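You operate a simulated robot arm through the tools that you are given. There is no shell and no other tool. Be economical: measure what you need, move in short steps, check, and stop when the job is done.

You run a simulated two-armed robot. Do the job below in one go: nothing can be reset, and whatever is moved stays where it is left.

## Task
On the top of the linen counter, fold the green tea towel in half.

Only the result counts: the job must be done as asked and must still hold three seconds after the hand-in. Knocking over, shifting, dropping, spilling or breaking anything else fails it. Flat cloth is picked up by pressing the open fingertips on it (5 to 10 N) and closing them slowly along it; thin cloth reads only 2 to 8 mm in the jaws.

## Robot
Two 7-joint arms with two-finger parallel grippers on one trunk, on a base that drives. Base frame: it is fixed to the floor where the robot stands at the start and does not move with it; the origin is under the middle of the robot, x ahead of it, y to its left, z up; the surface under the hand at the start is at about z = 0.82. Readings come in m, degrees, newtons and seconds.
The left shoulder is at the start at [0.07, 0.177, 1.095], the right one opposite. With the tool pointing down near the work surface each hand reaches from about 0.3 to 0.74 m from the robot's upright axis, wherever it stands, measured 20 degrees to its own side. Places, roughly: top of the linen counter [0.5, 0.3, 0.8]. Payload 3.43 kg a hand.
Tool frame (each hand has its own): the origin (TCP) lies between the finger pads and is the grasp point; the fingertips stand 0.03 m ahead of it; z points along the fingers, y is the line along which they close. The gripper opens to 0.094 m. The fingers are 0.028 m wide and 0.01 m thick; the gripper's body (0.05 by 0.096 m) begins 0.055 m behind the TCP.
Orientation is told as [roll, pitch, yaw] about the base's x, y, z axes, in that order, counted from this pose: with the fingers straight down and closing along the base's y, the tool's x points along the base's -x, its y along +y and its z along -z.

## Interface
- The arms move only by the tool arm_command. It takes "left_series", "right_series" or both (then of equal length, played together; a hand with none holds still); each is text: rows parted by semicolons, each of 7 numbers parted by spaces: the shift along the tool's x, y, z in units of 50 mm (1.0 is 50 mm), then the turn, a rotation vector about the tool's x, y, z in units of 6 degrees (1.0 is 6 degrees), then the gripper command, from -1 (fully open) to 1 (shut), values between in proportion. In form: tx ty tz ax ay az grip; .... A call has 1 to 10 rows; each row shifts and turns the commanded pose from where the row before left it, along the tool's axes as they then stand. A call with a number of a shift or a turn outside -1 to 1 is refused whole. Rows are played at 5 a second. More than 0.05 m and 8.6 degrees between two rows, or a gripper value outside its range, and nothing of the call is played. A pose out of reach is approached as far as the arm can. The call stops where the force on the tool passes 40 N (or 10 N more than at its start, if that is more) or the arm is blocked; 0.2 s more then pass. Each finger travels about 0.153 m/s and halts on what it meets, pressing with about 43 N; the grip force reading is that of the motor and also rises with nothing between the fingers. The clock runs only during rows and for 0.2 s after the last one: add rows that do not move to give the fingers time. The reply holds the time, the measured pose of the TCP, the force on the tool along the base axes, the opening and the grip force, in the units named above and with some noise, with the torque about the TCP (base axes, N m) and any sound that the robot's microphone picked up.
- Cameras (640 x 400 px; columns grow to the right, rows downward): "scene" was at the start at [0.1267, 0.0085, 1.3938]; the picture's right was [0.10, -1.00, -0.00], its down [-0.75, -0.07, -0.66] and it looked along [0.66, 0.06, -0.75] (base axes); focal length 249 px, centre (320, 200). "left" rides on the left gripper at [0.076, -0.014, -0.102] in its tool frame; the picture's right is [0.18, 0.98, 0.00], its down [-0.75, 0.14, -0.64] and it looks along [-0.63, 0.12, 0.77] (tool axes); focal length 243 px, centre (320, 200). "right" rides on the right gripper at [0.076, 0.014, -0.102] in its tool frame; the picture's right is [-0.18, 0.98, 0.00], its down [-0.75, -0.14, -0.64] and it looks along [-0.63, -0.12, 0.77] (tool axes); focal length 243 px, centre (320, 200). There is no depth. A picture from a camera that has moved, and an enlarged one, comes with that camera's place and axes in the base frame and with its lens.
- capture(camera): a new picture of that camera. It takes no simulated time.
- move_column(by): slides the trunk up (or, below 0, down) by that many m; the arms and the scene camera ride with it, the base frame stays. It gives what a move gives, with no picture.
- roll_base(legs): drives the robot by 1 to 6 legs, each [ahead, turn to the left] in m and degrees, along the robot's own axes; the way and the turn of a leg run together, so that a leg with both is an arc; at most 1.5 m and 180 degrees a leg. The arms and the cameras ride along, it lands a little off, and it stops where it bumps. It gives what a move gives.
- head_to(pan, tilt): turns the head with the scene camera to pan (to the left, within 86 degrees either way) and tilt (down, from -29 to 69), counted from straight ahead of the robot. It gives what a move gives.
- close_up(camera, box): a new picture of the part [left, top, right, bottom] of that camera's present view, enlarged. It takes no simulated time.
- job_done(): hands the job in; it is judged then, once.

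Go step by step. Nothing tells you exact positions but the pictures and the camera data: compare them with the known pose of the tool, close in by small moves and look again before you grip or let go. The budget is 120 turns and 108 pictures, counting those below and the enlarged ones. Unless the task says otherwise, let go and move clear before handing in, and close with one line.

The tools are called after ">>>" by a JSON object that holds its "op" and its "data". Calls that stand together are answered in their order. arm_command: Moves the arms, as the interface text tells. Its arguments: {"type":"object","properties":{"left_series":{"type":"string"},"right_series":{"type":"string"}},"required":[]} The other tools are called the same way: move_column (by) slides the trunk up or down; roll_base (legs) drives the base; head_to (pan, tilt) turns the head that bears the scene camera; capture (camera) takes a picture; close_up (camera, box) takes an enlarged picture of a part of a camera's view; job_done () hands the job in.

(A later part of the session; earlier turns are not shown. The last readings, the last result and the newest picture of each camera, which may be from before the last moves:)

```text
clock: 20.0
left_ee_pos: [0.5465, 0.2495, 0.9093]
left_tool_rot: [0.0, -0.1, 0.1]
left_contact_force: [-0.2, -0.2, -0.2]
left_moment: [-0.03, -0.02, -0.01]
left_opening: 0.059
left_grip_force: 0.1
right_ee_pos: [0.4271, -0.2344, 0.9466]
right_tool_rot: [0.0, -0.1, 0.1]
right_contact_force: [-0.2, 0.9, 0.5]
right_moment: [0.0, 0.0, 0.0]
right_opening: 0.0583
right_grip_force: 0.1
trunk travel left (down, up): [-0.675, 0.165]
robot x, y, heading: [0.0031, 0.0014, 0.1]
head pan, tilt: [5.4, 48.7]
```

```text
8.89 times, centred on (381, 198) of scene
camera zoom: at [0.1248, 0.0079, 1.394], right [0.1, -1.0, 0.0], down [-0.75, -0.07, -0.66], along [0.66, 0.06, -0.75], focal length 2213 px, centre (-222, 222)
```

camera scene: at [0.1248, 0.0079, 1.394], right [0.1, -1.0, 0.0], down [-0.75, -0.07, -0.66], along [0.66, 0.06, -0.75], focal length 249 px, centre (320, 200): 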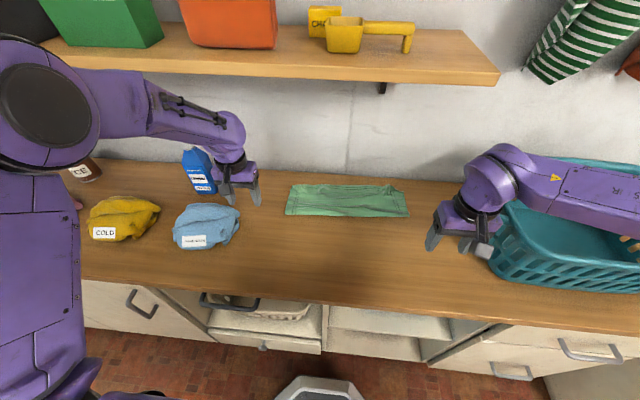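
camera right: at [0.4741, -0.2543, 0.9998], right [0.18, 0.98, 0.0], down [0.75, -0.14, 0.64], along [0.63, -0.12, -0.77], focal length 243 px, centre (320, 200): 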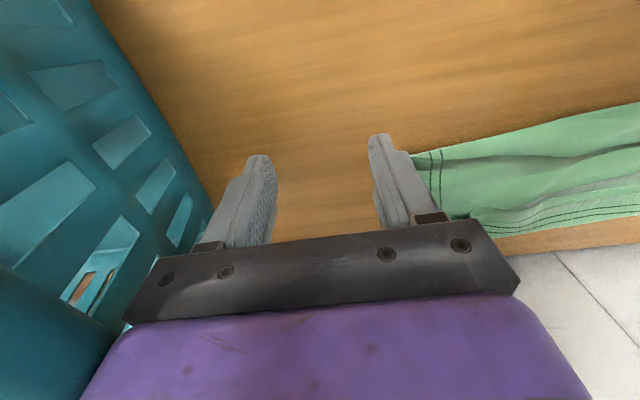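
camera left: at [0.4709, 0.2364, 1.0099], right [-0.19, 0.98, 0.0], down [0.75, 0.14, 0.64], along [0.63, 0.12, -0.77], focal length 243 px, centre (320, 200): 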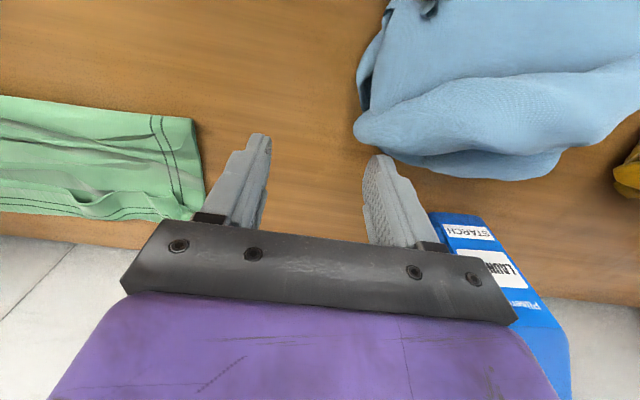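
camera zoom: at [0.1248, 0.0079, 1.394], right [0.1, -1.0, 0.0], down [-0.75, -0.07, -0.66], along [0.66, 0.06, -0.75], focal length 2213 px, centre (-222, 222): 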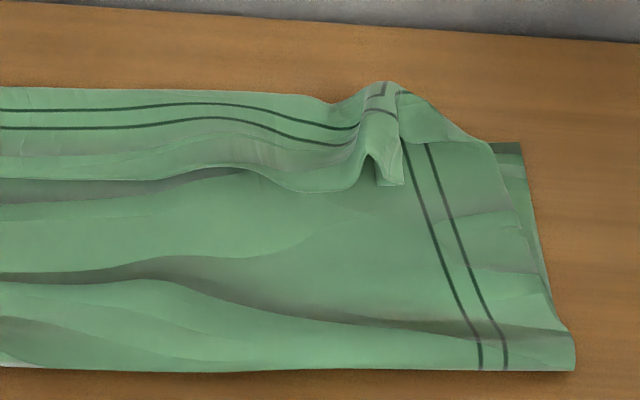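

The hem of the upper layer is turned back toward me by about 3 cm, so the job isn't finished: I need to re-grip that hem at its very edge and lay it out over the far edge. First I park the hands over the towel at z≈1.0 and drive slightly closer to gain reach.

>>> {"op": "arm_command", "data": {"left_series": "0.23 -0.4 -0.6 0 0 0 -0.28;0.23 -0.73 -0.42 0 0 0 -0.28;0.23 -0.73 -0.4 0 0 0 -0.28;0.23 -0.73 -0.4 0 0 0 -0.28", "right_series": "-0.22 0.32 -0.27 0 0 0 -0.28;-0.22 0.32 -0.27 0 0 0 -0.28;-0.22 0.32 -0.27 0 0 0 -0.28;-0.22 0.32 -0.27 0 0 0 -0.28"}}

>>> {"op": "head_to", "data": {"pan": 5.4, "tilt": 69}}

>>> {"op": "capture", "data": {"camera": "scene"}}

```text
clock: 21.0
left_ee_pos: [0.5013, 0.118, 1.0001]
left_tool_rot: [0.1, 0.0, 0.1]
left_contact_force: [-0.5, -0.2, 0.5]
left_moment: [0.01, -0.03, -0.02]
left_opening: 0.0601
left_grip_force: 0.1
right_ee_pos: [0.4728, -0.17, 0.9999]
right_tool_rot: [0.0, -0.1, 0.0]
right_contact_force: [-0.7, 0.9, 0.3]
right_moment: [-0.01, -0.03, -0.01]
right_opening: 0.0606
right_grip_force: 0.0
trunk travel left (down, up): [-0.675, 0.165]
robot x, y, heading: [0.0023, -0.0001, -0.0]
head pan, tilt: [5.4, 48.7]
```

```text
clock: 21.8
left_ee_pos: [0.5019, 0.1202, 1.0001]
left_tool_rot: [0.0, 0.1, 0.1]
left_contact_force: [-0.4, -0.6, 0.0]
left_moment: [0.03, 0.01, 0.01]
left_opening: 0.0602
left_grip_force: 0.2
right_ee_pos: [0.4739, -0.17, 0.9994]
right_tool_rot: [0.0, 0.0, 0.0]
right_contact_force: [0.1, -0.3, 0.0]
right_moment: [0.04, -0.01, -0.04]
right_opening: 0.06
right_grip_force: 0.0
trunk travel left (down, up): [-0.675, 0.165]
robot x, y, heading: [0.0013, 0.0047, -0.0]
head pan, tilt: [5.4, 68.8]
```

```text
69 pictures are left
camera scene: at [0.1048, 0.0064, 1.3701], right [0.09, -1.0, 0.0], down [-0.93, -0.09, -0.36], along [0.36, 0.03, -0.93], focal length 249 px, centre (320, 200)
```

scene: 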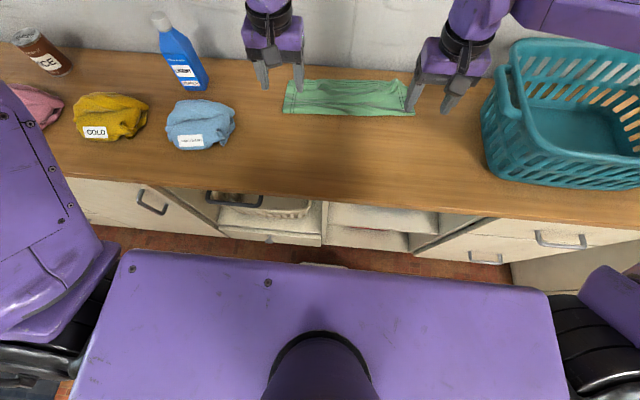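

Driving closer risks the half-open drawer, so I'll rely on tilting the right hand instead. Moving both hands to just above the turned-back hem.

>>> {"op": "arm_command", "data": {"left_series": "0 0 0 0 0 0 -0.28;0 0 0 0 0 0 -0.28;0 0 0 0 0 0 -0.28;-0.504 -0.06 0.48 0 0 0 -0.28;-0.504 -0.06 0.48 0 0 0 -0.28;-0.504 -0.06 0.48 0 0 0 -0.28;-0.504 -0.06 0.48 0 0 0 -0.28;-0.504 -0.06 0.48 0 0 0 -0.28;0 0 0 0 0 0 -0.28", "right_series": "0 0 0 0 -1 0 -0.28;0 0 0 0 -1 0 -0.28;0 0 0 0 -1 0 -0.28;-0.516 0.05 0.626 0 0 0 -0.28;-0.516 0.05 0.626 0 0 0 -0.28;-0.516 0.05 0.626 0 0 0 -0.28;-0.516 0.05 0.626 0 0 0 -0.28;-0.516 0.05 0.626 0 0 0 -0.28;0 0 0 0 0 0 -0.28"}}

>>> {"op": "head_to", "data": {"pan": 3, "tilt": 48}}

>>> {"op": "capture", "data": {"camera": "left"}}

>>> {"op": "capture", "data": {"camera": "right"}}

>>> {"op": "close_up", "data": {"camera": "scene", "box": [260, 130, 420, 230]}}

```text
clock: 23.8
left_ee_pos: [0.6245, 0.1037, 0.8806]
left_tool_rot: [0.0, 0.0, 0.2]
left_contact_force: [-0.4, 0.0, 1.0]
left_moment: [0.01, -0.01, 0.04]
left_opening: 0.0602
left_grip_force: 0.1
right_ee_pos: [0.6454, -0.1579, 0.8924]
right_tool_rot: [0.1, -18.1, 0.0]
right_contact_force: [0.5, 0.0, 0.3]
right_moment: [0.0, 0.01, 0.01]
right_opening: 0.06
right_grip_force: 0.1
trunk travel left (down, up): [-0.675, 0.165]
robot x, y, heading: [0.0024, -0.0023, -0.0]
head pan, tilt: [5.4, 68.8]
```

```text
clock: 24.7
left_ee_pos: [0.6256, 0.1042, 0.8799]
left_tool_rot: [0.0, 0.0, 0.1]
left_contact_force: [-0.4, 0.5, 0.6]
left_moment: [0.0, -0.01, 0.0]
left_opening: 0.0602
left_grip_force: 0.0
right_ee_pos: [0.6448, -0.1569, 0.8904]
right_tool_rot: [0.0, -18.0, 0.1]
right_contact_force: [1.0, 0.8, 0.1]
right_moment: [0.0, 0.0, -0.02]
right_opening: 0.06
right_grip_force: 0.0
trunk travel left (down, up): [-0.675, 0.165]
robot x, y, heading: [0.0015, 0.0009, 0.0]
head pan, tilt: [3.0, 48.0]
```

```text
68 pictures are left
camera left: at [0.5496, 0.0893, 0.9819], right [-0.19, 0.98, 0.0], down [0.75, 0.14, 0.64], along [0.63, 0.12, -0.77], focal length 243 px, centre (320, 200)
```

left: 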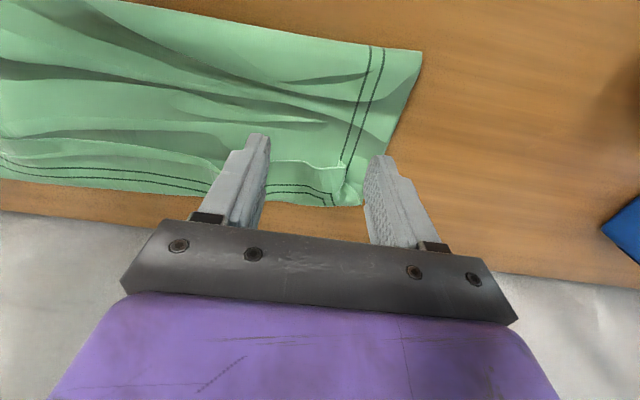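

```text
67 pictures are left
camera right: at [0.5403, -0.1435, 0.9661], right [0.17, 0.98, 0.06], down [0.52, -0.14, 0.84], along [0.84, -0.12, -0.53], focal length 243 px, centre (320, 200)
```

right: 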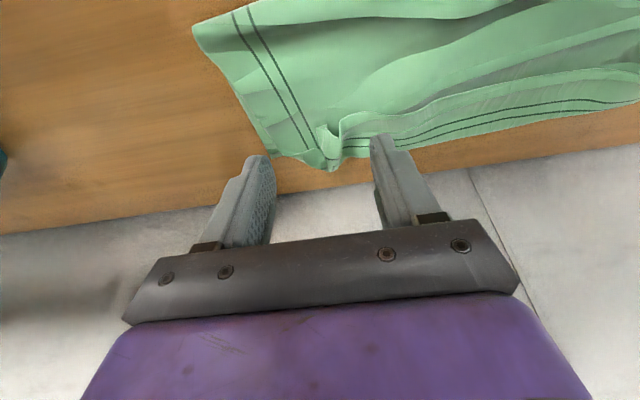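

```text
4.00 times, centred on (340, 180) of scene
camera zoom: at [0.1279, 0.0052, 1.3947], right [0.05, -1.0, 0.0], down [-0.74, -0.04, -0.67], along [0.67, 0.04, -0.74], focal length 996 px, centre (240, 280)
```

zoom: 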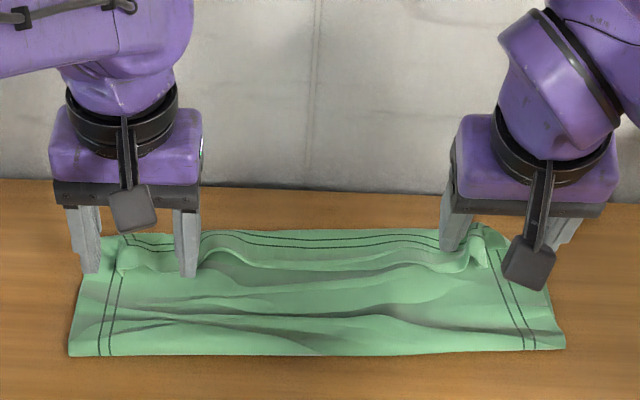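

The left hem edge is at x≈0.635 (corner y≈0.124), the right ridge end at (0.655,−0.15). Narrowing the left opening and lowering both so only about 1 cm of the hem is between the pads.

>>> {"op": "arm_command", "data": {"left_series": "-0.1 -0.18 0.1 0 0 0 0.15;0 0 0.15 0 0 0 0.15;0 0 0.1 0 0 0 0.15;0 0 0.1 0 0 0 0.15;0 0 0 0 0 0 0.15", "right_series": "0.05 0.08 0.15 0 0 0 -0.28;0.05 0 0.15 0 0 0 -0.28;0.05 0 0.15 0 0 0 -0.28;0.04 0 0.12 0 0 0 -0.28;0 0 0 0 0 0 -0.28"}}

>>> {"op": "capture", "data": {"camera": "left"}}

>>> {"op": "capture", "data": {"camera": "right"}}

>>> {"op": "close_up", "data": {"camera": "scene", "box": [260, 150, 420, 250]}}

```text
clock: 25.9
left_ee_pos: [0.6312, 0.0957, 0.8562]
left_tool_rot: [0.0, 0.0, 0.0]
left_contact_force: [-0.3, -0.2, 0.1]
left_moment: [-0.04, 0.02, -0.03]
left_opening: 0.04
left_grip_force: 0.0
right_ee_pos: [0.644, -0.1543, 0.8615]
right_tool_rot: [0.0, -18.1, 0.0]
right_contact_force: [-0.7, -0.4, 0.5]
right_moment: [-0.02, -0.03, -0.02]
right_opening: 0.0604
right_grip_force: 0.0
trunk travel left (down, up): [-0.675, 0.165]
robot x, y, heading: [-0.0006, 0.0005, 0.0]
head pan, tilt: [3.0, 48.0]
```

```text
65 pictures are left
camera left: at [0.555, 0.0802, 0.9592], right [-0.19, 0.98, 0.0], down [0.75, 0.14, 0.64], along [0.63, 0.12, -0.77], focal length 243 px, centre (320, 200)
```

left: 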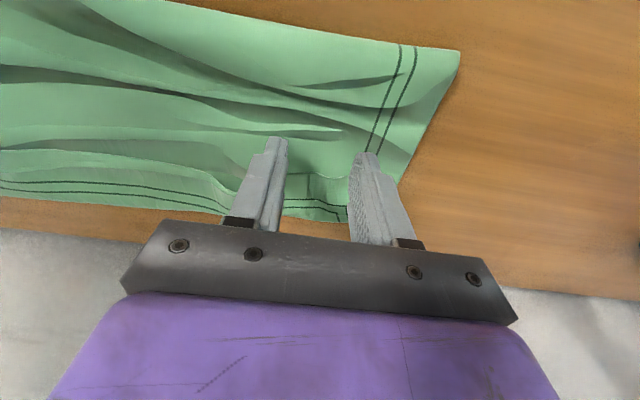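

```text
64 pictures are left
camera right: at [0.5398, -0.1401, 0.9357], right [0.17, 0.98, 0.06], down [0.52, -0.14, 0.84], along [0.84, -0.12, -0.53], focal length 243 px, centre (320, 200)
```

right: 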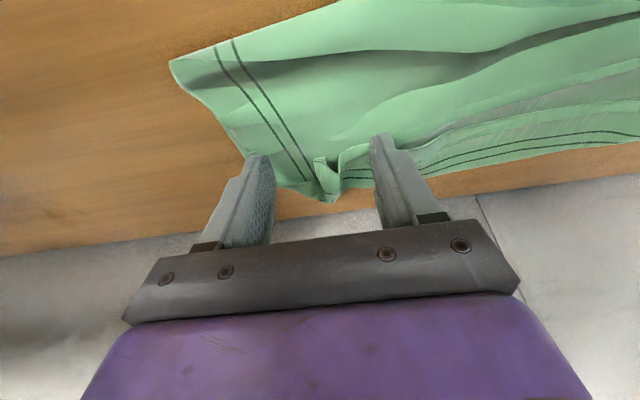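

```text
4.00 times, centred on (340, 200) of scene
camera zoom: at [0.1273, 0.0052, 1.3948], right [0.05, -1.0, 0.0], down [-0.74, -0.04, -0.67], along [0.67, 0.04, -0.74], focal length 996 px, centre (240, 200)
```

zoom: 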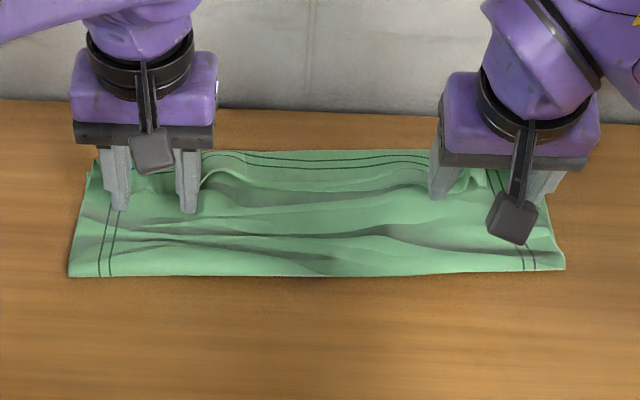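

Small x corrections, then lowering to touch.

>>> {"op": "arm_command", "data": {"left_series": "-0.13 0 0 0 0 0 0.15;0 0 0.05 0 0 0 0.15;0 0 0.02 0 0 0 0.15;0 0 0 0 0 0 0.15", "right_series": "0.095 0 -0.03 0 0 0 -0.28;0.02 0 0.057 0 0 0 -0.28;0 0 0 0 0 0 -0.28;0 0 0 0 0 0 -0.28"}}

>>> {"op": "capture", "data": {"camera": "left"}}

```text
clock: 26.9
left_ee_pos: [0.6374, 0.0942, 0.855]
left_tool_rot: [0.1, 0.0, 0.0]
left_contact_force: [0.2, -0.3, 1.3]
left_moment: [0.03, -0.05, 0.01]
left_opening: 0.0396
left_grip_force: 0.0
right_ee_pos: [0.6394, -0.1541, 0.8575]
right_tool_rot: [0.0, -18.1, 0.1]
right_contact_force: [0.4, -1.5, -0.4]
right_moment: [0.01, 0.0, 0.0]
right_opening: 0.0602
right_grip_force: 0.1
trunk travel left (down, up): [-0.675, 0.165]
robot x, y, heading: [-0.0004, 0.0028, -0.0]
head pan, tilt: [3.0, 48.0]
```

```text
62 pictures are left
camera left: at [0.5617, 0.0807, 0.9558], right [-0.19, 0.98, 0.0], down [0.75, 0.14, 0.64], along [0.63, 0.12, -0.77], focal length 243 px, centre (320, 200)
```

left: 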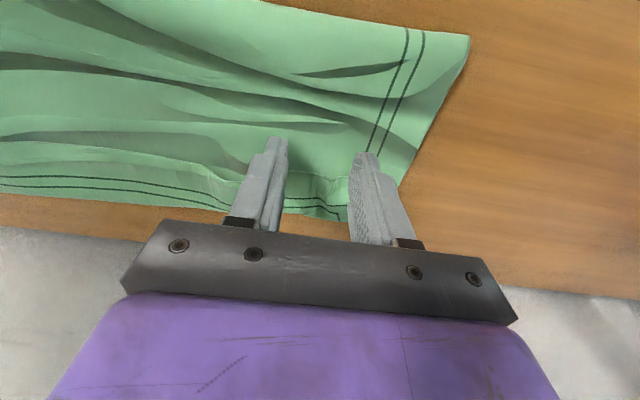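

Closing both slowly, the left with light pressing.

>>> {"op": "arm_command", "data": {"left_series": "-0.06 0 0.02 0 0 0 0.15;0 0 0.015 0 0 0 0.15;0 0 0 0 0 0 0.3;0 0 0 0 0 0 0.45;0 0 0 0 0 0 0.6;0 0 0 0 0 0 0.75;0 0 0 0 0 0 0.9;0 0 0 0 0 0 1;0 0 0 0 0 0 1;0 0 0 0 0 0 1", "right_series": "0 0 0 0 0 0 -0.2;0 0 0 0 0 0 0;0 0 0 0 0 0 0.15;0 0 0 0 0 0 0.3;0 0 0 0 0 0 0.45;0 0 0 0 0 0 0.6;0 0 0 0 0 0 0.75;0 0 0 0 0 0 0.9;0 0 0 0 0 0 1;0 0 0 0 0 0 1"}}

>>> {"op": "capture", "data": {"camera": "left"}}

>>> {"op": "capture", "data": {"camera": "right"}}

```text
clock: 29.1
left_ee_pos: [0.6402, 0.0953, 0.853]
left_tool_rot: [0.0, -0.1, 0.1]
left_contact_force: [0.9, 1.2, 10.9]
left_moment: [0.09, -0.19, 0.0]
left_opening: 0.0042
left_grip_force: 38.7
right_ee_pos: [0.6386, -0.153, 0.8592]
right_tool_rot: [0.1, -18.0, -0.1]
right_contact_force: [0.5, 0.5, 0.3]
right_moment: [0.04, -0.03, 0.01]
right_opening: 0.0016
right_grip_force: 36.8
trunk travel left (down, up): [-0.675, 0.165]
robot x, y, heading: [0.0017, -0.0009, 0.1]
head pan, tilt: [3.0, 48.0]
```

```text
61 pictures are left
camera left: at [0.5641, 0.0809, 0.955], right [-0.19, 0.98, 0.0], down [0.75, 0.14, 0.64], along [0.63, 0.12, -0.77], focal length 243 px, centre (320, 200)
```

left: 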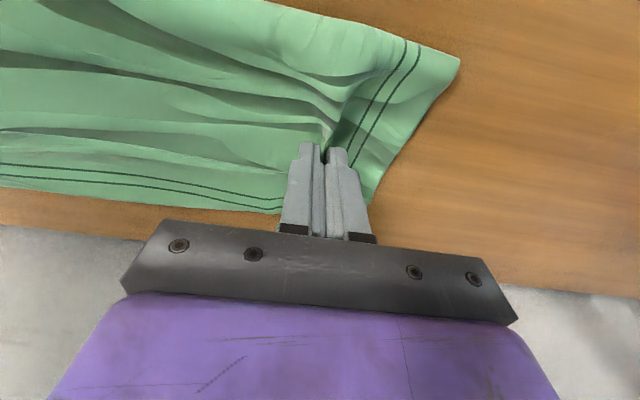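

```text
60 pictures are left
camera right: at [0.5341, -0.1401, 0.9331], right [0.17, 0.98, 0.06], down [0.52, -0.14, 0.84], along [0.84, -0.12, -0.53], focal length 243 px, centre (320, 200)
```

right: 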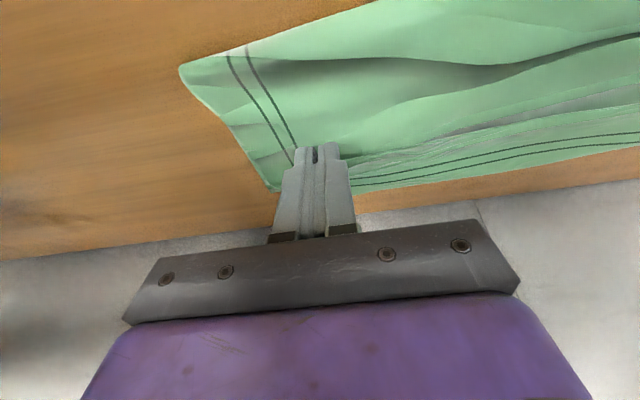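

The left may have taken the layer under the hem too. Lifting 4 cm to see what is held.

>>> {"op": "arm_command", "data": {"left_series": "0 0 -0.3 0 0 0 1;0 0 -0.5 0 0 0 1;0 0 0 0 0 0 1", "right_series": "-0.09 0 -0.29 0 0 0 1;-0.15 0 -0.48 0 0 0 1;0 0 0 0 0 0 1"}}

>>> {"op": "capture", "data": {"camera": "left"}}

>>> {"op": "capture", "data": {"camera": "right"}}

>>> {"op": "close_up", "data": {"camera": "scene", "box": [260, 150, 420, 250]}}

```text
clock: 29.9
left_ee_pos: [0.6416, 0.096, 0.8912]
left_tool_rot: [0.0, 0.1, 0.1]
left_contact_force: [-0.2, -0.1, -1.4]
left_moment: [0.0, -0.01, -0.01]
left_opening: 0.0042
left_grip_force: 38.4
right_ee_pos: [0.6412, -0.1539, 0.8987]
right_tool_rot: [0.0, -18.1, 0.1]
right_contact_force: [-0.1, 0.3, -1.4]
right_moment: [0.04, 0.01, -0.02]
right_opening: 0.002
right_grip_force: 37.1
trunk travel left (down, up): [-0.675, 0.165]
robot x, y, heading: [-0.001, -0.0021, -0.0]
head pan, tilt: [3.0, 48.0]
```

```text
59 pictures are left
camera left: at [0.5655, 0.0808, 0.9928], right [-0.19, 0.98, 0.0], down [0.75, 0.14, 0.64], along [0.63, 0.12, -0.77], focal length 243 px, centre (320, 200)
```

left: 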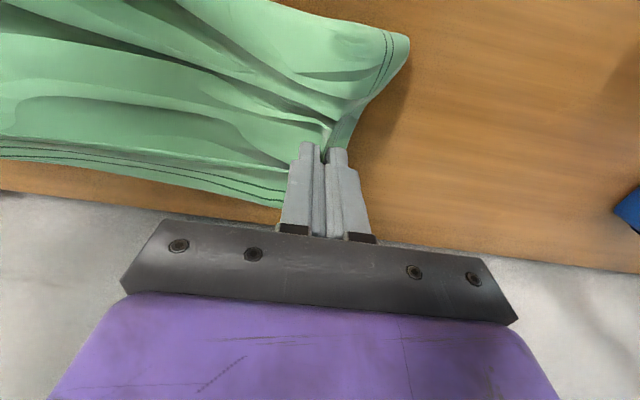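

```text
58 pictures are left
camera right: at [0.5357, -0.14, 0.973], right [0.17, 0.98, 0.06], down [0.52, -0.14, 0.84], along [0.84, -0.12, -0.53], focal length 243 px, centre (320, 200)
```

right: 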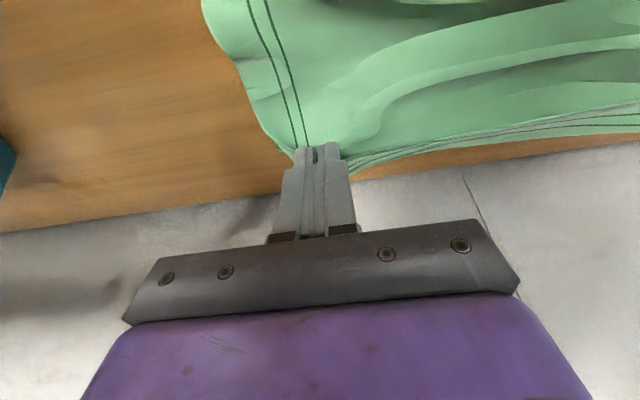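

```text
4.00 times, centred on (340, 200) of scene
camera zoom: at [0.129, 0.005, 1.3946], right [0.05, -1.0, 0.0], down [-0.74, -0.04, -0.67], along [0.67, 0.04, -0.74], focal length 996 px, centre (240, 200)
```

zoom: 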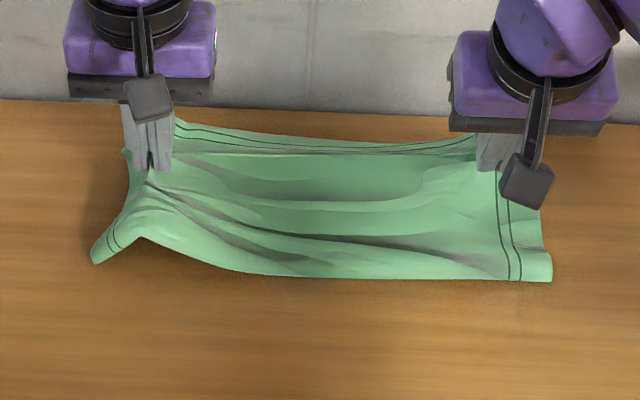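

The left grip lifted too many layers. I'll set the left back down and release it, keeping the right held low.

>>> {"op": "arm_command", "data": {"left_series": "0 0 0.3 0 0 0 1;0 0 0.4 0 0 0 1;0 0 0 0 0 0 0.7;0 0 0 0 0 0 0.4;0 0 0 0 0 0 0.15;0 0 0 0 0 0 0;0 0 -0.5 0 0 0 0;0.5 0 -0.8 0 0 0 0;0.8 0.2 0 0 0 0 0;0.5 0.8 0 0 0 0 0"}}

>>> {"op": "capture", "data": {"camera": "left"}}

>>> {"op": "close_up", "data": {"camera": "scene", "box": [260, 150, 420, 250]}}

```text
clock: 32.1
left_ee_pos: [0.5492, 0.1478, 0.9217]
left_tool_rot: [-0.2, -0.1, 0.1]
left_contact_force: [0.8, 0.7, -0.1]
left_moment: [-0.01, 0.0, 0.0]
left_opening: 0.0471
left_grip_force: 0.0
right_ee_pos: [0.6393, -0.1532, 0.9005]
right_tool_rot: [-0.1, -18.0, 0.1]
right_contact_force: [-0.3, -0.2, -0.3]
right_moment: [-0.05, 0.01, -0.02]
right_opening: 0.0018
right_grip_force: 36.5
trunk travel left (down, up): [-0.675, 0.165]
robot x, y, heading: [-0.0026, 0.0006, 0.1]
head pan, tilt: [3.0, 48.0]
```

```text
56 pictures are left
camera left: at [0.4729, 0.1327, 1.0239], right [-0.19, 0.98, 0.0], down [0.75, 0.14, 0.64], along [0.63, 0.12, -0.77], focal length 243 px, centre (320, 200)
```

left: 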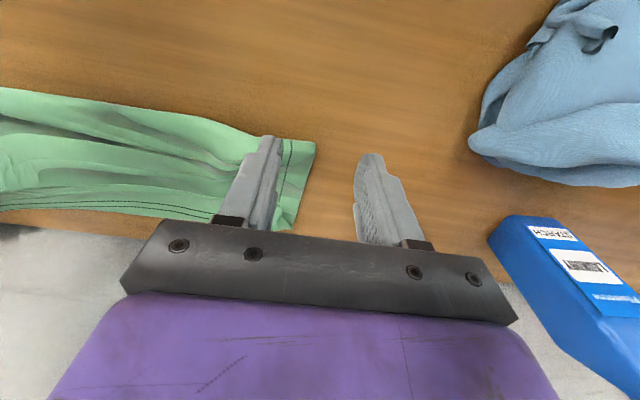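

```text
4.00 times, centred on (340, 200) of scene
camera zoom: at [0.1269, 0.0076, 1.3948], right [0.05, -1.0, 0.0], down [-0.74, -0.04, -0.67], along [0.67, 0.03, -0.74], focal length 996 px, centre (240, 200)
```

zoom: 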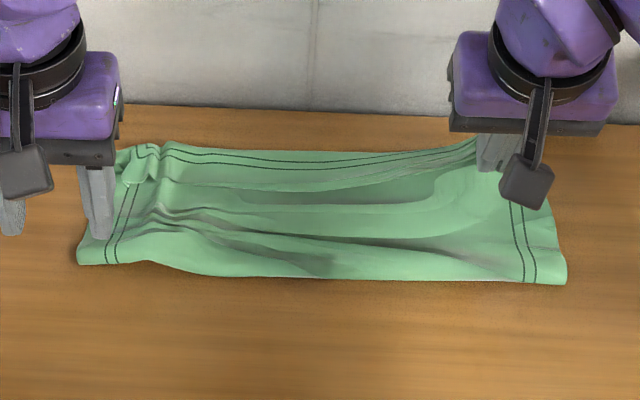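

>>> {"op": "close_up", "data": {"camera": "scene", "box": [275, 175, 339, 215]}}

>>> {"op": "close_up", "data": {"camera": "left", "box": [100, 110, 340, 260]}}

```text
10.00 times, centred on (307, 195) of scene
camera zoom: at [0.1269, 0.0076, 1.3948], right [0.05, -1.0, 0.0], down [-0.74, -0.04, -0.67], along [0.67, 0.03, -0.74], focal length 2490 px, centre (450, 250)
```

zoom: 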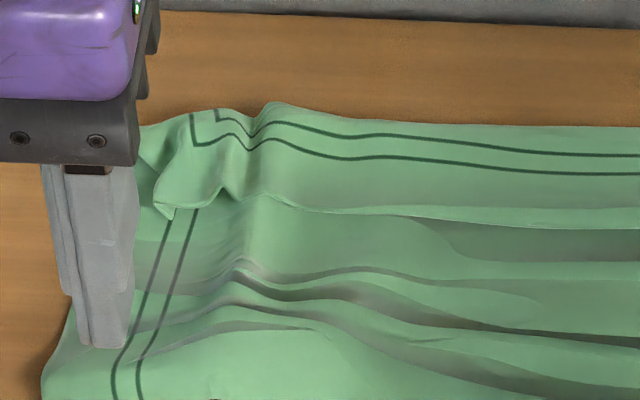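

```text
2.67 times, centred on (220, 185) of left
camera zoom: at [0.4729, 0.1327, 1.0239], right [-0.19, 0.98, 0.0], down [0.75, 0.14, 0.64], along [0.63, 0.12, -0.77], focal length 647 px, centre (587, 240)
```

zoom: 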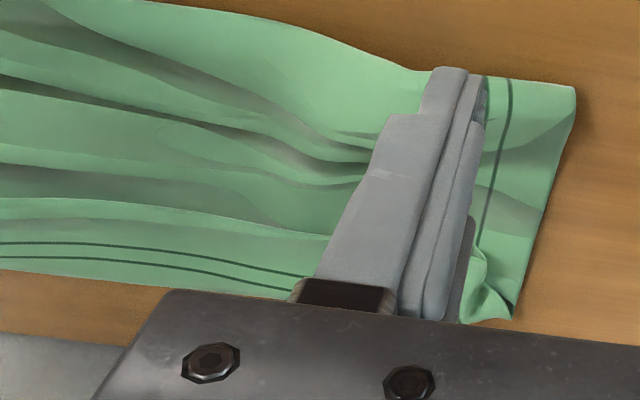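

The hem's left corner now stands up clearly near (0.646,0.119). I'll grab just that raised tip, keeping the fingertips a few mm above the lower layers.

>>> {"op": "arm_command", "data": {"left_series": "-0.6 -0.2 0 0 0 0 0;-0.6 -0.2 0 0 0 0 0;-0.58 -0.22 0.2 0 0 0 0;0 0 0.5 0 0 0 0;0 0 0.25 0 0 0 0;0 0 0.25 0 0 0 0;0 0 0 0 0 0 0"}}

>>> {"op": "capture", "data": {"camera": "left"}}

>>> {"op": "close_up", "data": {"camera": "scene", "box": [275, 175, 339, 215]}}

```text
clock: 33.7
left_ee_pos: [0.6389, 0.1145, 0.8632]
left_tool_rot: [-0.1, 0.0, 0.1]
left_contact_force: [0.9, 0.9, -0.1]
left_moment: [-0.01, -0.02, 0.01]
left_opening: 0.0467
left_grip_force: 0.1
right_ee_pos: [0.6389, -0.1538, 0.8987]
right_tool_rot: [0.0, -18.1, 0.1]
right_contact_force: [-0.7, -0.3, 0.3]
right_moment: [-0.02, 0.01, -0.01]
right_opening: 0.0018
right_grip_force: 35.9
trunk travel left (down, up): [-0.675, 0.165]
robot x, y, heading: [-0.0027, -0.0005, -0.1]
head pan, tilt: [3.0, 48.0]
```

```text
52 pictures are left
camera left: at [0.5633, 0.1002, 0.9645], right [-0.19, 0.98, 0.0], down [0.75, 0.14, 0.64], along [0.63, 0.12, -0.77], focal length 243 px, centre (320, 200)
```

left: 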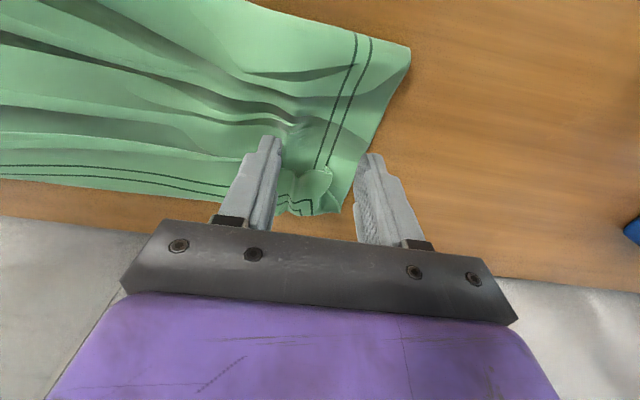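

```text
10.00 times, centred on (307, 195) of scene
camera zoom: at [0.1272, 0.0053, 1.3948], right [0.05, -1.0, 0.0], down [-0.74, -0.04, -0.67], along [0.67, 0.04, -0.74], focal length 2490 px, centre (450, 250)
```

zoom: 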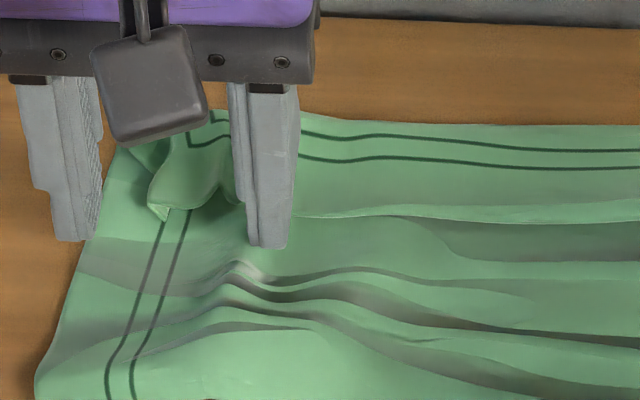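

The hem tip sits between the fingers with about 1 cm overlap. Lowering 3 mm and closing.

>>> {"op": "arm_command", "data": {"left_series": "-0.04 0.06 0.07 0 0 0 0;0 0 0 0 0 0 0.2;0 0 0 0 0 0 0.4;0 0 0 0 0 0 0.6;0 0 0 0 0 0 0.8;0 0 0 0 0 0 1;0 0 0 0 0 0 1;0 0 -0.2 0 0 0 1;0 0 -0.4 0 0 0 1;0 0 0 0 0 0 1"}}

>>> {"op": "capture", "data": {"camera": "left"}}

>>> {"op": "close_up", "data": {"camera": "scene", "box": [260, 150, 420, 250]}}

```text
clock: 35.9
left_ee_pos: [0.6416, 0.1164, 0.8894]
left_tool_rot: [-0.1, 0.0, 0.1]
left_contact_force: [0.7, 0.5, 0.4]
left_moment: [-0.01, 0.0, -0.06]
left_opening: 0.0012
left_grip_force: 36.4
right_ee_pos: [0.6408, -0.1537, 0.8989]
right_tool_rot: [-0.1, -18.0, 0.0]
right_contact_force: [-0.3, -0.3, 0.2]
right_moment: [0.02, 0.02, -0.04]
right_opening: 0.0016
right_grip_force: 36.1
trunk travel left (down, up): [-0.675, 0.165]
robot x, y, heading: [-0.0003, -0.002, 0.0]
head pan, tilt: [3.0, 48.0]
```

```text
50 pictures are left
camera left: at [0.5656, 0.1026, 0.9909], right [-0.19, 0.98, 0.0], down [0.75, 0.14, 0.64], along [0.63, 0.12, -0.77], focal length 243 px, centre (320, 200)
```

left: 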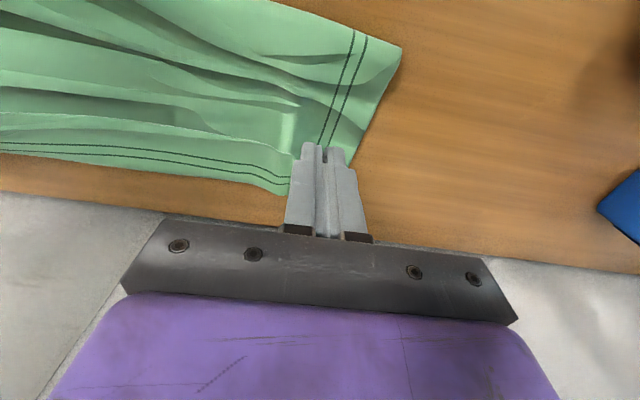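

```text
4.00 times, centred on (340, 200) of scene
camera zoom: at [0.1281, 0.0052, 1.3947], right [0.05, -1.0, 0.0], down [-0.74, -0.04, -0.67], along [0.67, 0.04, -0.74], focal length 996 px, centre (240, 200)
```

zoom: 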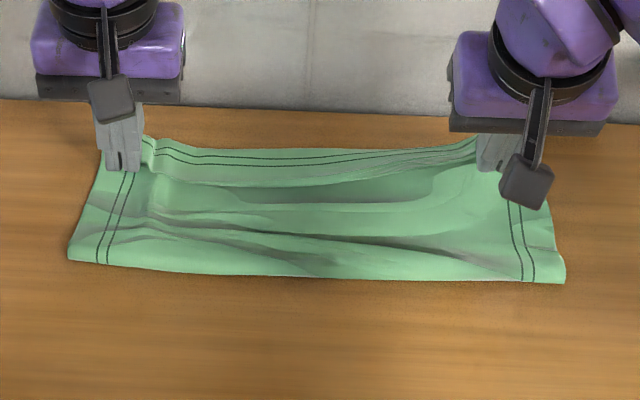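

Raising both a further 3 cm to confirm they hold only the hem.

>>> {"op": "arm_command", "data": {"left_series": "0 0 -0.3 0 0 0 1;0 0 -0.4 0 0 0 1;0 0 0 0 0 0 1", "right_series": "-0.08 0 -0.25 0 0 0 1;-0.08 0 -0.25 0 0 0 1;0 0 0 0 0 0 1"}}

>>> {"op": "close_up", "data": {"camera": "scene", "box": [260, 130, 420, 230]}}

>>> {"op": "capture", "data": {"camera": "right"}}

>>> {"op": "capture", "data": {"camera": "left"}}

```text
clock: 36.7
left_ee_pos: [0.6427, 0.1181, 0.9241]
left_tool_rot: [0.0, 0.1, 0.0]
left_contact_force: [0.2, -0.6, 0.0]
left_moment: [0.01, 0.03, -0.03]
left_opening: 0.0014
left_grip_force: 36.0
right_ee_pos: [0.6403, -0.1546, 0.9235]
right_tool_rot: [-0.1, -18.0, -0.1]
right_contact_force: [0.1, 0.3, 0.2]
right_moment: [-0.03, -0.03, -0.01]
right_opening: 0.0018
right_grip_force: 36.9
trunk travel left (down, up): [-0.675, 0.165]
robot x, y, heading: [-0.0011, 0.0008, -0.1]
head pan, tilt: [3.0, 48.0]
```

```text
4.00 times, centred on (340, 180) of scene
camera zoom: at [0.1282, 0.0052, 1.3947], right [0.05, -1.0, 0.0], down [-0.74, -0.04, -0.67], along [0.67, 0.04, -0.74], focal length 996 px, centre (240, 280)
```

zoom: 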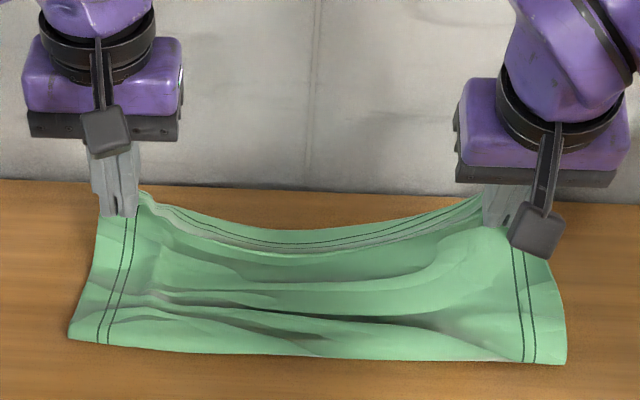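

```text
47 pictures are left
camera right: at [0.5347, -0.1399, 0.9989], right [0.17, 0.98, 0.06], down [0.52, -0.14, 0.84], along [0.84, -0.12, -0.53], focal length 243 px, centre (320, 200)
```

right: 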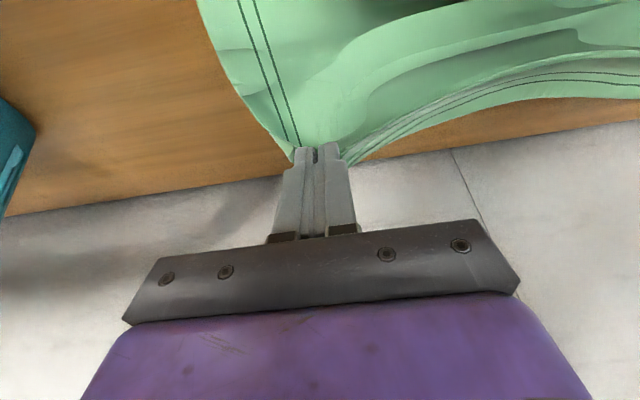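

```text
46 pictures are left
camera left: at [0.5659, 0.1024, 1.026], right [-0.19, 0.98, 0.0], down [0.75, 0.14, 0.64], along [0.63, 0.12, -0.77], focal length 243 px, centre (320, 200)
```

left: 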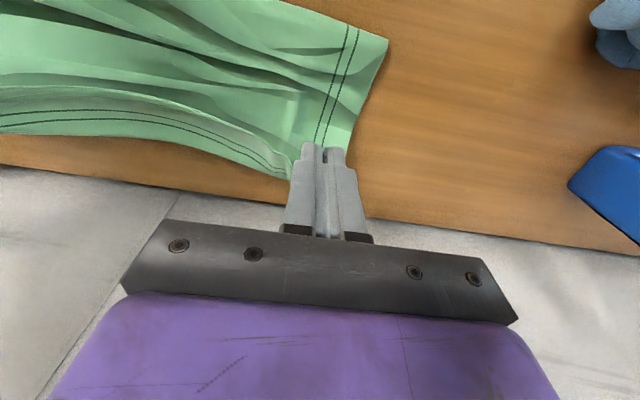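

To verify the lower layer stayed on the counter, I'll open the upper layer back toward me by 10 cm and look.

>>> {"op": "arm_command", "data": {"left_series": "0.5 0 0 0 0 0 1;0.5 0 0 0 0 0 1;0.5 0 0 0 0 0 1;0.5 0 0 0 0 0 1;0 0 0 0 0 0 1", "right_series": "0.475 0 -0.155 0 0 0 1;0.475 0 -0.155 0 0 0 1;0.475 0 -0.155 0 0 0 1;0.475 0 -0.155 0 0 0 1;0 0 0 0 0 0 1"}}

>>> {"op": "close_up", "data": {"camera": "scene", "box": [240, 130, 432, 250]}}

>>> {"op": "capture", "data": {"camera": "right"}}

>>> {"op": "capture", "data": {"camera": "left"}}

```text
clock: 37.9
left_ee_pos: [0.5424, 0.1162, 0.9222]
left_tool_rot: [0.0, 0.0, 0.1]
left_contact_force: [0.5, 0.2, 0.1]
left_moment: [-0.02, 0.05, 0.03]
left_opening: 0.0012
left_grip_force: 36.3
right_ee_pos: [0.5408, -0.1532, 0.9228]
right_tool_rot: [0.0, -18.0, 0.0]
right_contact_force: [1.4, 0.3, 0.6]
right_moment: [-0.01, 0.0, 0.04]
right_opening: 0.0016
right_grip_force: 36.1
trunk travel left (down, up): [-0.675, 0.165]
robot x, y, heading: [-0.0005, -0.0013, 0.2]
head pan, tilt: [3.0, 48.0]
```

```text
3.33 times, centred on (336, 190) of scene
camera zoom: at [0.1292, 0.0054, 1.3946], right [0.05, -1.0, 0.0], down [-0.74, -0.04, -0.67], along [0.67, 0.04, -0.74], focal length 830 px, centre (267, 233)
```

zoom: 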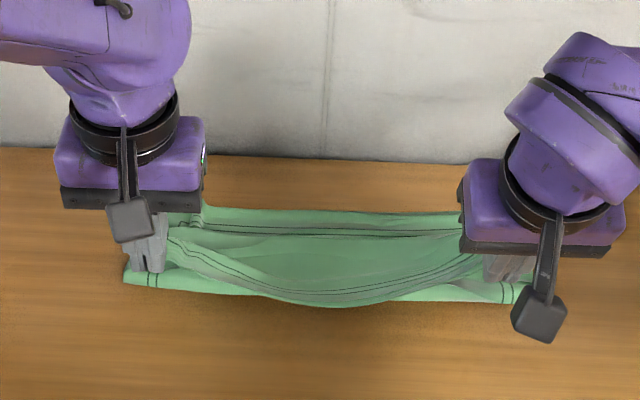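

```text
44 pictures are left
camera right: at [0.4355, -0.1395, 0.9985], right [0.17, 0.98, 0.06], down [0.52, -0.14, 0.84], along [0.84, -0.12, -0.53], focal length 243 px, centre (320, 200)
```

right: 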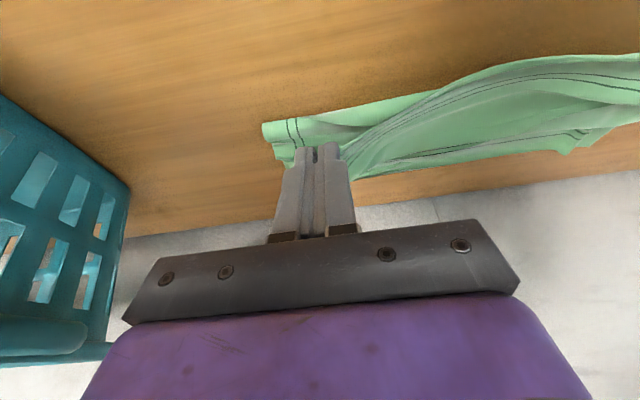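

```text
43 pictures are left
camera left: at [0.4665, 0.1028, 1.0253], right [-0.19, 0.98, 0.0], down [0.75, 0.14, 0.64], along [0.63, 0.12, -0.77], focal length 243 px, centre (320, 200)
```

left: 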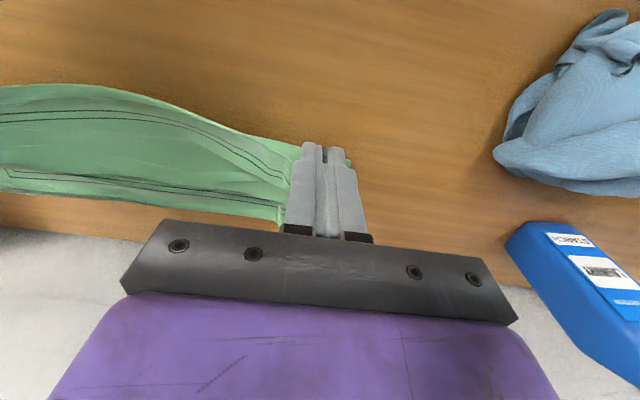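

The lower layer did stay in place and both hands hold just the hem edge. I'll tilt both hands 36° forward (more reach, clear of the shelf) and draw the upper layer back toward me to straighten it before laying it again.

>>> {"op": "arm_command", "data": {"left_series": "0 0 0 0 -1 0 1;0 0 0 0 -1 0 1;0 0 0 0 -1 0 1;0 0 0 0 -1 0 1;0 0 0 0 -1 0 1;0 0 0 0 -1 0 1;0.6 0 -0.2 0 0 0 1;0.6 0 -0.2 0 0 0 1;0.6 0 -0.2 0 0 0 1;0.6 0 -0.2 0 0 0 1", "right_series": "0 0 0 0 -1 0 1;0 0 0 0 -1 0 1;0 0 0 0 -1 0 1;0 0 0 0 0 0 1;0 0 0 0 0 0 1;0 0 0 0 0 0 1;0.6 0 -0.2 0 0 0 1;0.6 0 -0.2 0 0 0 1;0.6 0 -0.2 0 0 0 1;0.6 0 -0.2 0 0 0 1"}}

>>> {"op": "capture", "data": {"camera": "scene"}}

>>> {"op": "close_up", "data": {"camera": "scene", "box": [240, 160, 432, 280]}}

```text
clock: 40.1
left_ee_pos: [0.4223, 0.1151, 0.8896]
left_tool_rot: [-2.8, -35.9, 2.8]
left_contact_force: [-0.5, 0.6, -0.6]
left_moment: [0.02, -0.02, -0.02]
left_opening: 0.0012
left_grip_force: 35.8
right_ee_pos: [0.4182, -0.154, 0.8845]
right_tool_rot: [-0.1, -36.0, 0.1]
right_contact_force: [0.2, 0.3, 0.1]
right_moment: [0.02, 0.0, -0.01]
right_opening: 0.0017
right_grip_force: 36.5
trunk travel left (down, up): [-0.675, 0.165]
robot x, y, heading: [0.0008, 0.0022, 0.1]
head pan, tilt: [3.0, 48.0]
```

```text
42 pictures are left
camera scene: at [0.1257, 0.0054, 1.395], right [0.05, -1.0, 0.0], down [-0.74, -0.04, -0.67], along [0.67, 0.03, -0.74], focal length 249 px, centre (320, 200)
```

scene: 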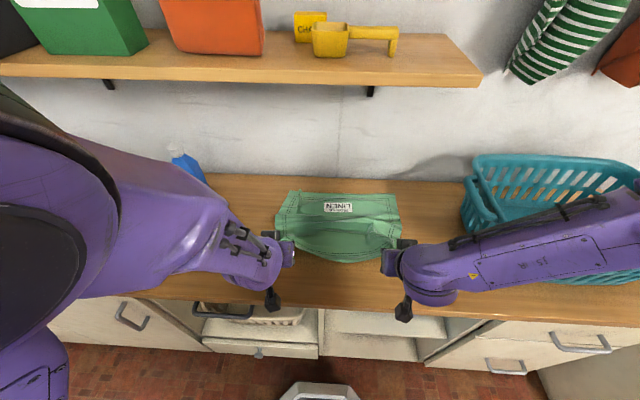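

```text
3.33 times, centred on (336, 220) of scene
camera zoom: at [0.1257, 0.0054, 1.395], right [0.05, -1.0, 0.0], down [-0.74, -0.04, -0.67], along [0.67, 0.03, -0.74], focal length 830 px, centre (267, 133)
```

zoom: 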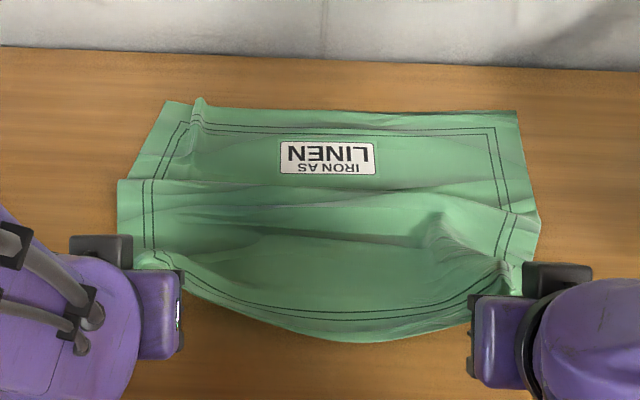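

Now the towel is open with the label visible, held by the very edge. Carrying the edge over again in an arc, spreading the hands slightly to straighten it.

>>> {"op": "arm_command", "data": {"left_series": "-0.68 0.03 -0.25 0 0 0 1;-0.56 0.03 -0.09 0 0 0 1;-0.58 0.03 0.05 0 0 0 1;-0.46 0.03 0.21 0 0 0 1;-0.4 0.03 0.29 0 0 0 1;-0.29 0.03 0.46 0 0 0 1;-0.15 0 0.48 0 0 0 1;-0.09 0 0.56 0 0 0 1;0 0 0 0 0 0 1", "right_series": "-0.68 -0.06 -0.25 0 0 0 1;-0.56 -0.06 -0.09 0 0 0 1;-0.58 -0.06 0.05 0 0 0 1;-0.46 -0.06 0.21 0 0 0 1;-0.4 -0.06 0.29 0 0 0 1;-0.29 -0.06 0.46 0 0 0 1;-0.15 0 0.48 0 0 0 1;-0.09 0 0.56 0 0 0 1;0 0 0 0 0 0 1"}}

>>> {"op": "close_up", "data": {"camera": "scene", "box": [240, 130, 432, 250]}}

>>> {"op": "capture", "data": {"camera": "right"}}

>>> {"op": "capture", "data": {"camera": "left"}}

```text
clock: 42.1
left_ee_pos: [0.6048, 0.1322, 0.9211]
left_tool_rot: [-3.2, -36.5, 3.6]
left_contact_force: [-1.3, -1.4, 0.0]
left_moment: [-0.03, 0.0, -0.07]
left_opening: 0.0015
left_grip_force: 35.7
right_ee_pos: [0.5983, -0.1711, 0.9119]
right_tool_rot: [0.1, -36.1, 0.2]
right_contact_force: [-0.7, 2.2, 0.6]
right_moment: [0.05, -0.02, 0.1]
right_opening: 0.0018
right_grip_force: 36.6
trunk travel left (down, up): [-0.675, 0.165]
robot x, y, heading: [0.0011, -0.0033, -0.1]
head pan, tilt: [3.0, 48.0]
```

```text
3.33 times, centred on (336, 190) of scene
camera zoom: at [0.1257, 0.0046, 1.395], right [0.05, -1.0, 0.0], down [-0.74, -0.04, -0.67], along [0.67, 0.04, -0.74], focal length 830 px, centre (267, 233)
```

zoom: 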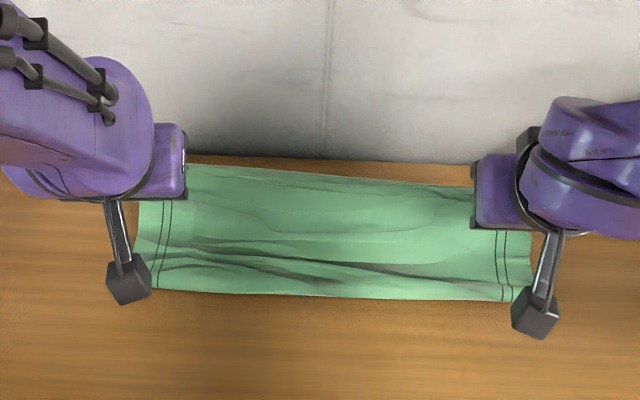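

```text
39 pictures are left
camera right: at [0.4757, -0.1573, 0.9505], right [0.15, 0.98, 0.11], down [0.23, -0.14, 0.96], along [0.96, -0.12, -0.25], focal length 243 px, centre (320, 200)
```

right: 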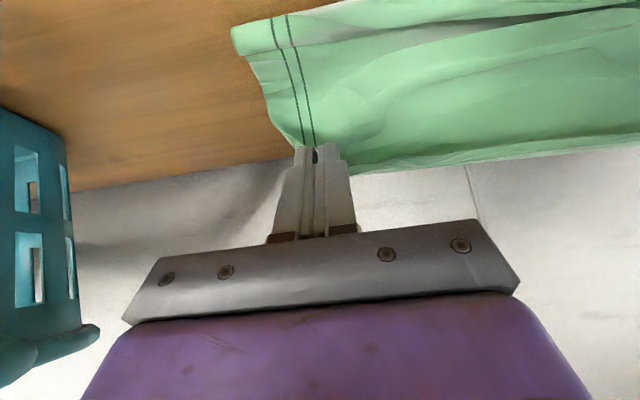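

```text
38 pictures are left
camera left: at [0.4837, 0.1153, 0.9585], right [-0.17, 0.97, -0.15], down [0.22, 0.19, 0.96], along [0.96, 0.13, -0.24], focal length 243 px, centre (320, 200)
```

left: 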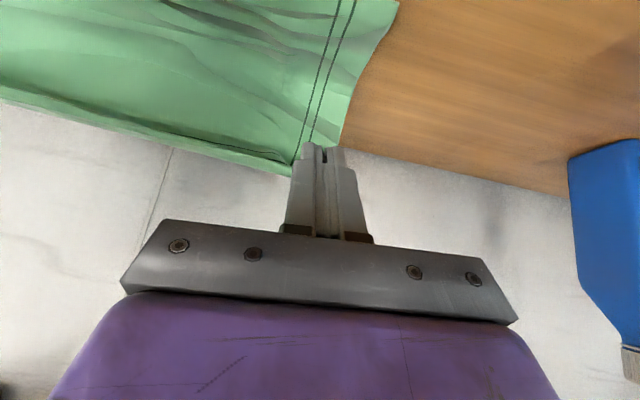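

The edge hangs neatly with no turned-back hem. Continuing forward and down toward the far edge.

>>> {"op": "arm_command", "data": {"left_series": "-0.1 0 0.33 0 0 0 1;-0.05 0 0.33 0 0 0 1;-0.03 0 0.33 0 0 0 1;0 0 0.33 0 0 0 1;0 0 0 0 0 0 1", "right_series": "-0.14 0 0.315 0 0 0 1;-0.1 0 0.315 0 0 0 1;-0.08 0 0.315 0 0 0 1;-0.04 0 0.315 0 0 0 1;0 0 0 0 0 0 1"}}

>>> {"op": "close_up", "data": {"camera": "scene", "box": [240, 130, 432, 250]}}

>>> {"op": "capture", "data": {"camera": "right"}}

>>> {"op": "capture", "data": {"camera": "left"}}

```text
clock: 43.3
left_ee_pos: [0.6472, 0.128, 0.8616]
left_tool_rot: [0.0, -35.9, 0.5]
left_contact_force: [-0.9, -0.5, 0.7]
left_moment: [0.0, -0.02, -0.04]
left_opening: 0.0012
left_grip_force: 36.1
right_ee_pos: [0.6499, -0.1731, 0.8724]
right_tool_rot: [-0.1, -36.2, 0.0]
right_contact_force: [0.3, 0.9, 0.1]
right_moment: [0.01, 0.0, 0.0]
right_opening: 0.0016
right_grip_force: 36.8
trunk travel left (down, up): [-0.675, 0.165]
robot x, y, heading: [-0.0004, -0.0017, 0.1]
head pan, tilt: [3.0, 48.0]
```

```text
3.33 times, centred on (336, 190) of scene
camera zoom: at [0.1264, 0.0051, 1.3949], right [0.05, -1.0, 0.0], down [-0.74, -0.04, -0.67], along [0.67, 0.04, -0.74], focal length 830 px, centre (267, 233)
```

zoom: 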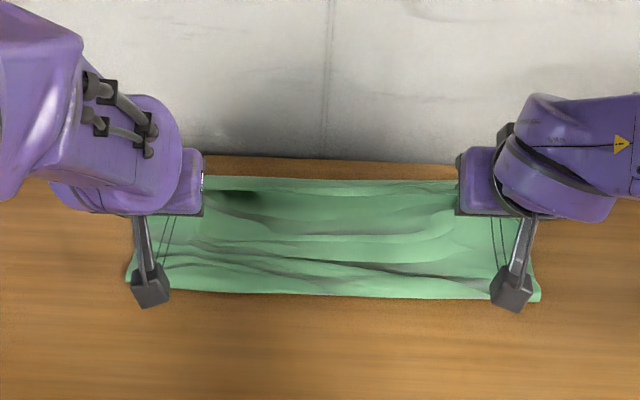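

```text
36 pictures are left
camera right: at [0.5276, -0.1576, 0.9103], right [0.15, 0.98, 0.11], down [0.23, -0.14, 0.96], along [0.96, -0.12, -0.25], focal length 243 px, centre (320, 200)
```

right: 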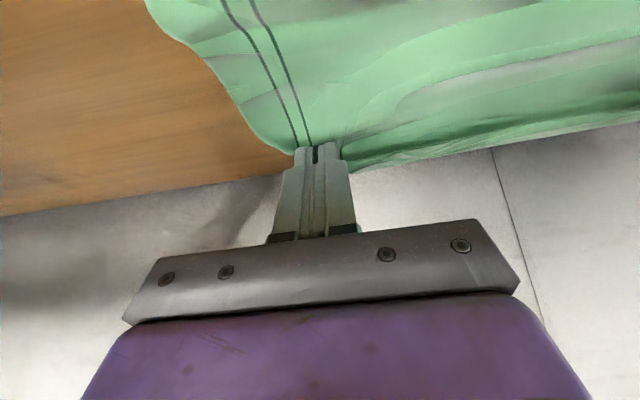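

```text
35 pictures are left
camera left: at [0.5249, 0.1132, 0.8998], right [-0.15, 0.98, -0.11], down [0.23, 0.14, 0.96], along [0.96, 0.12, -0.25], focal length 243 px, centre (320, 200)
```

left: 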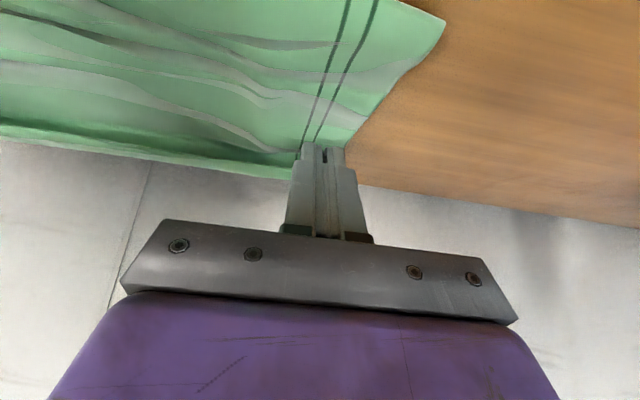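

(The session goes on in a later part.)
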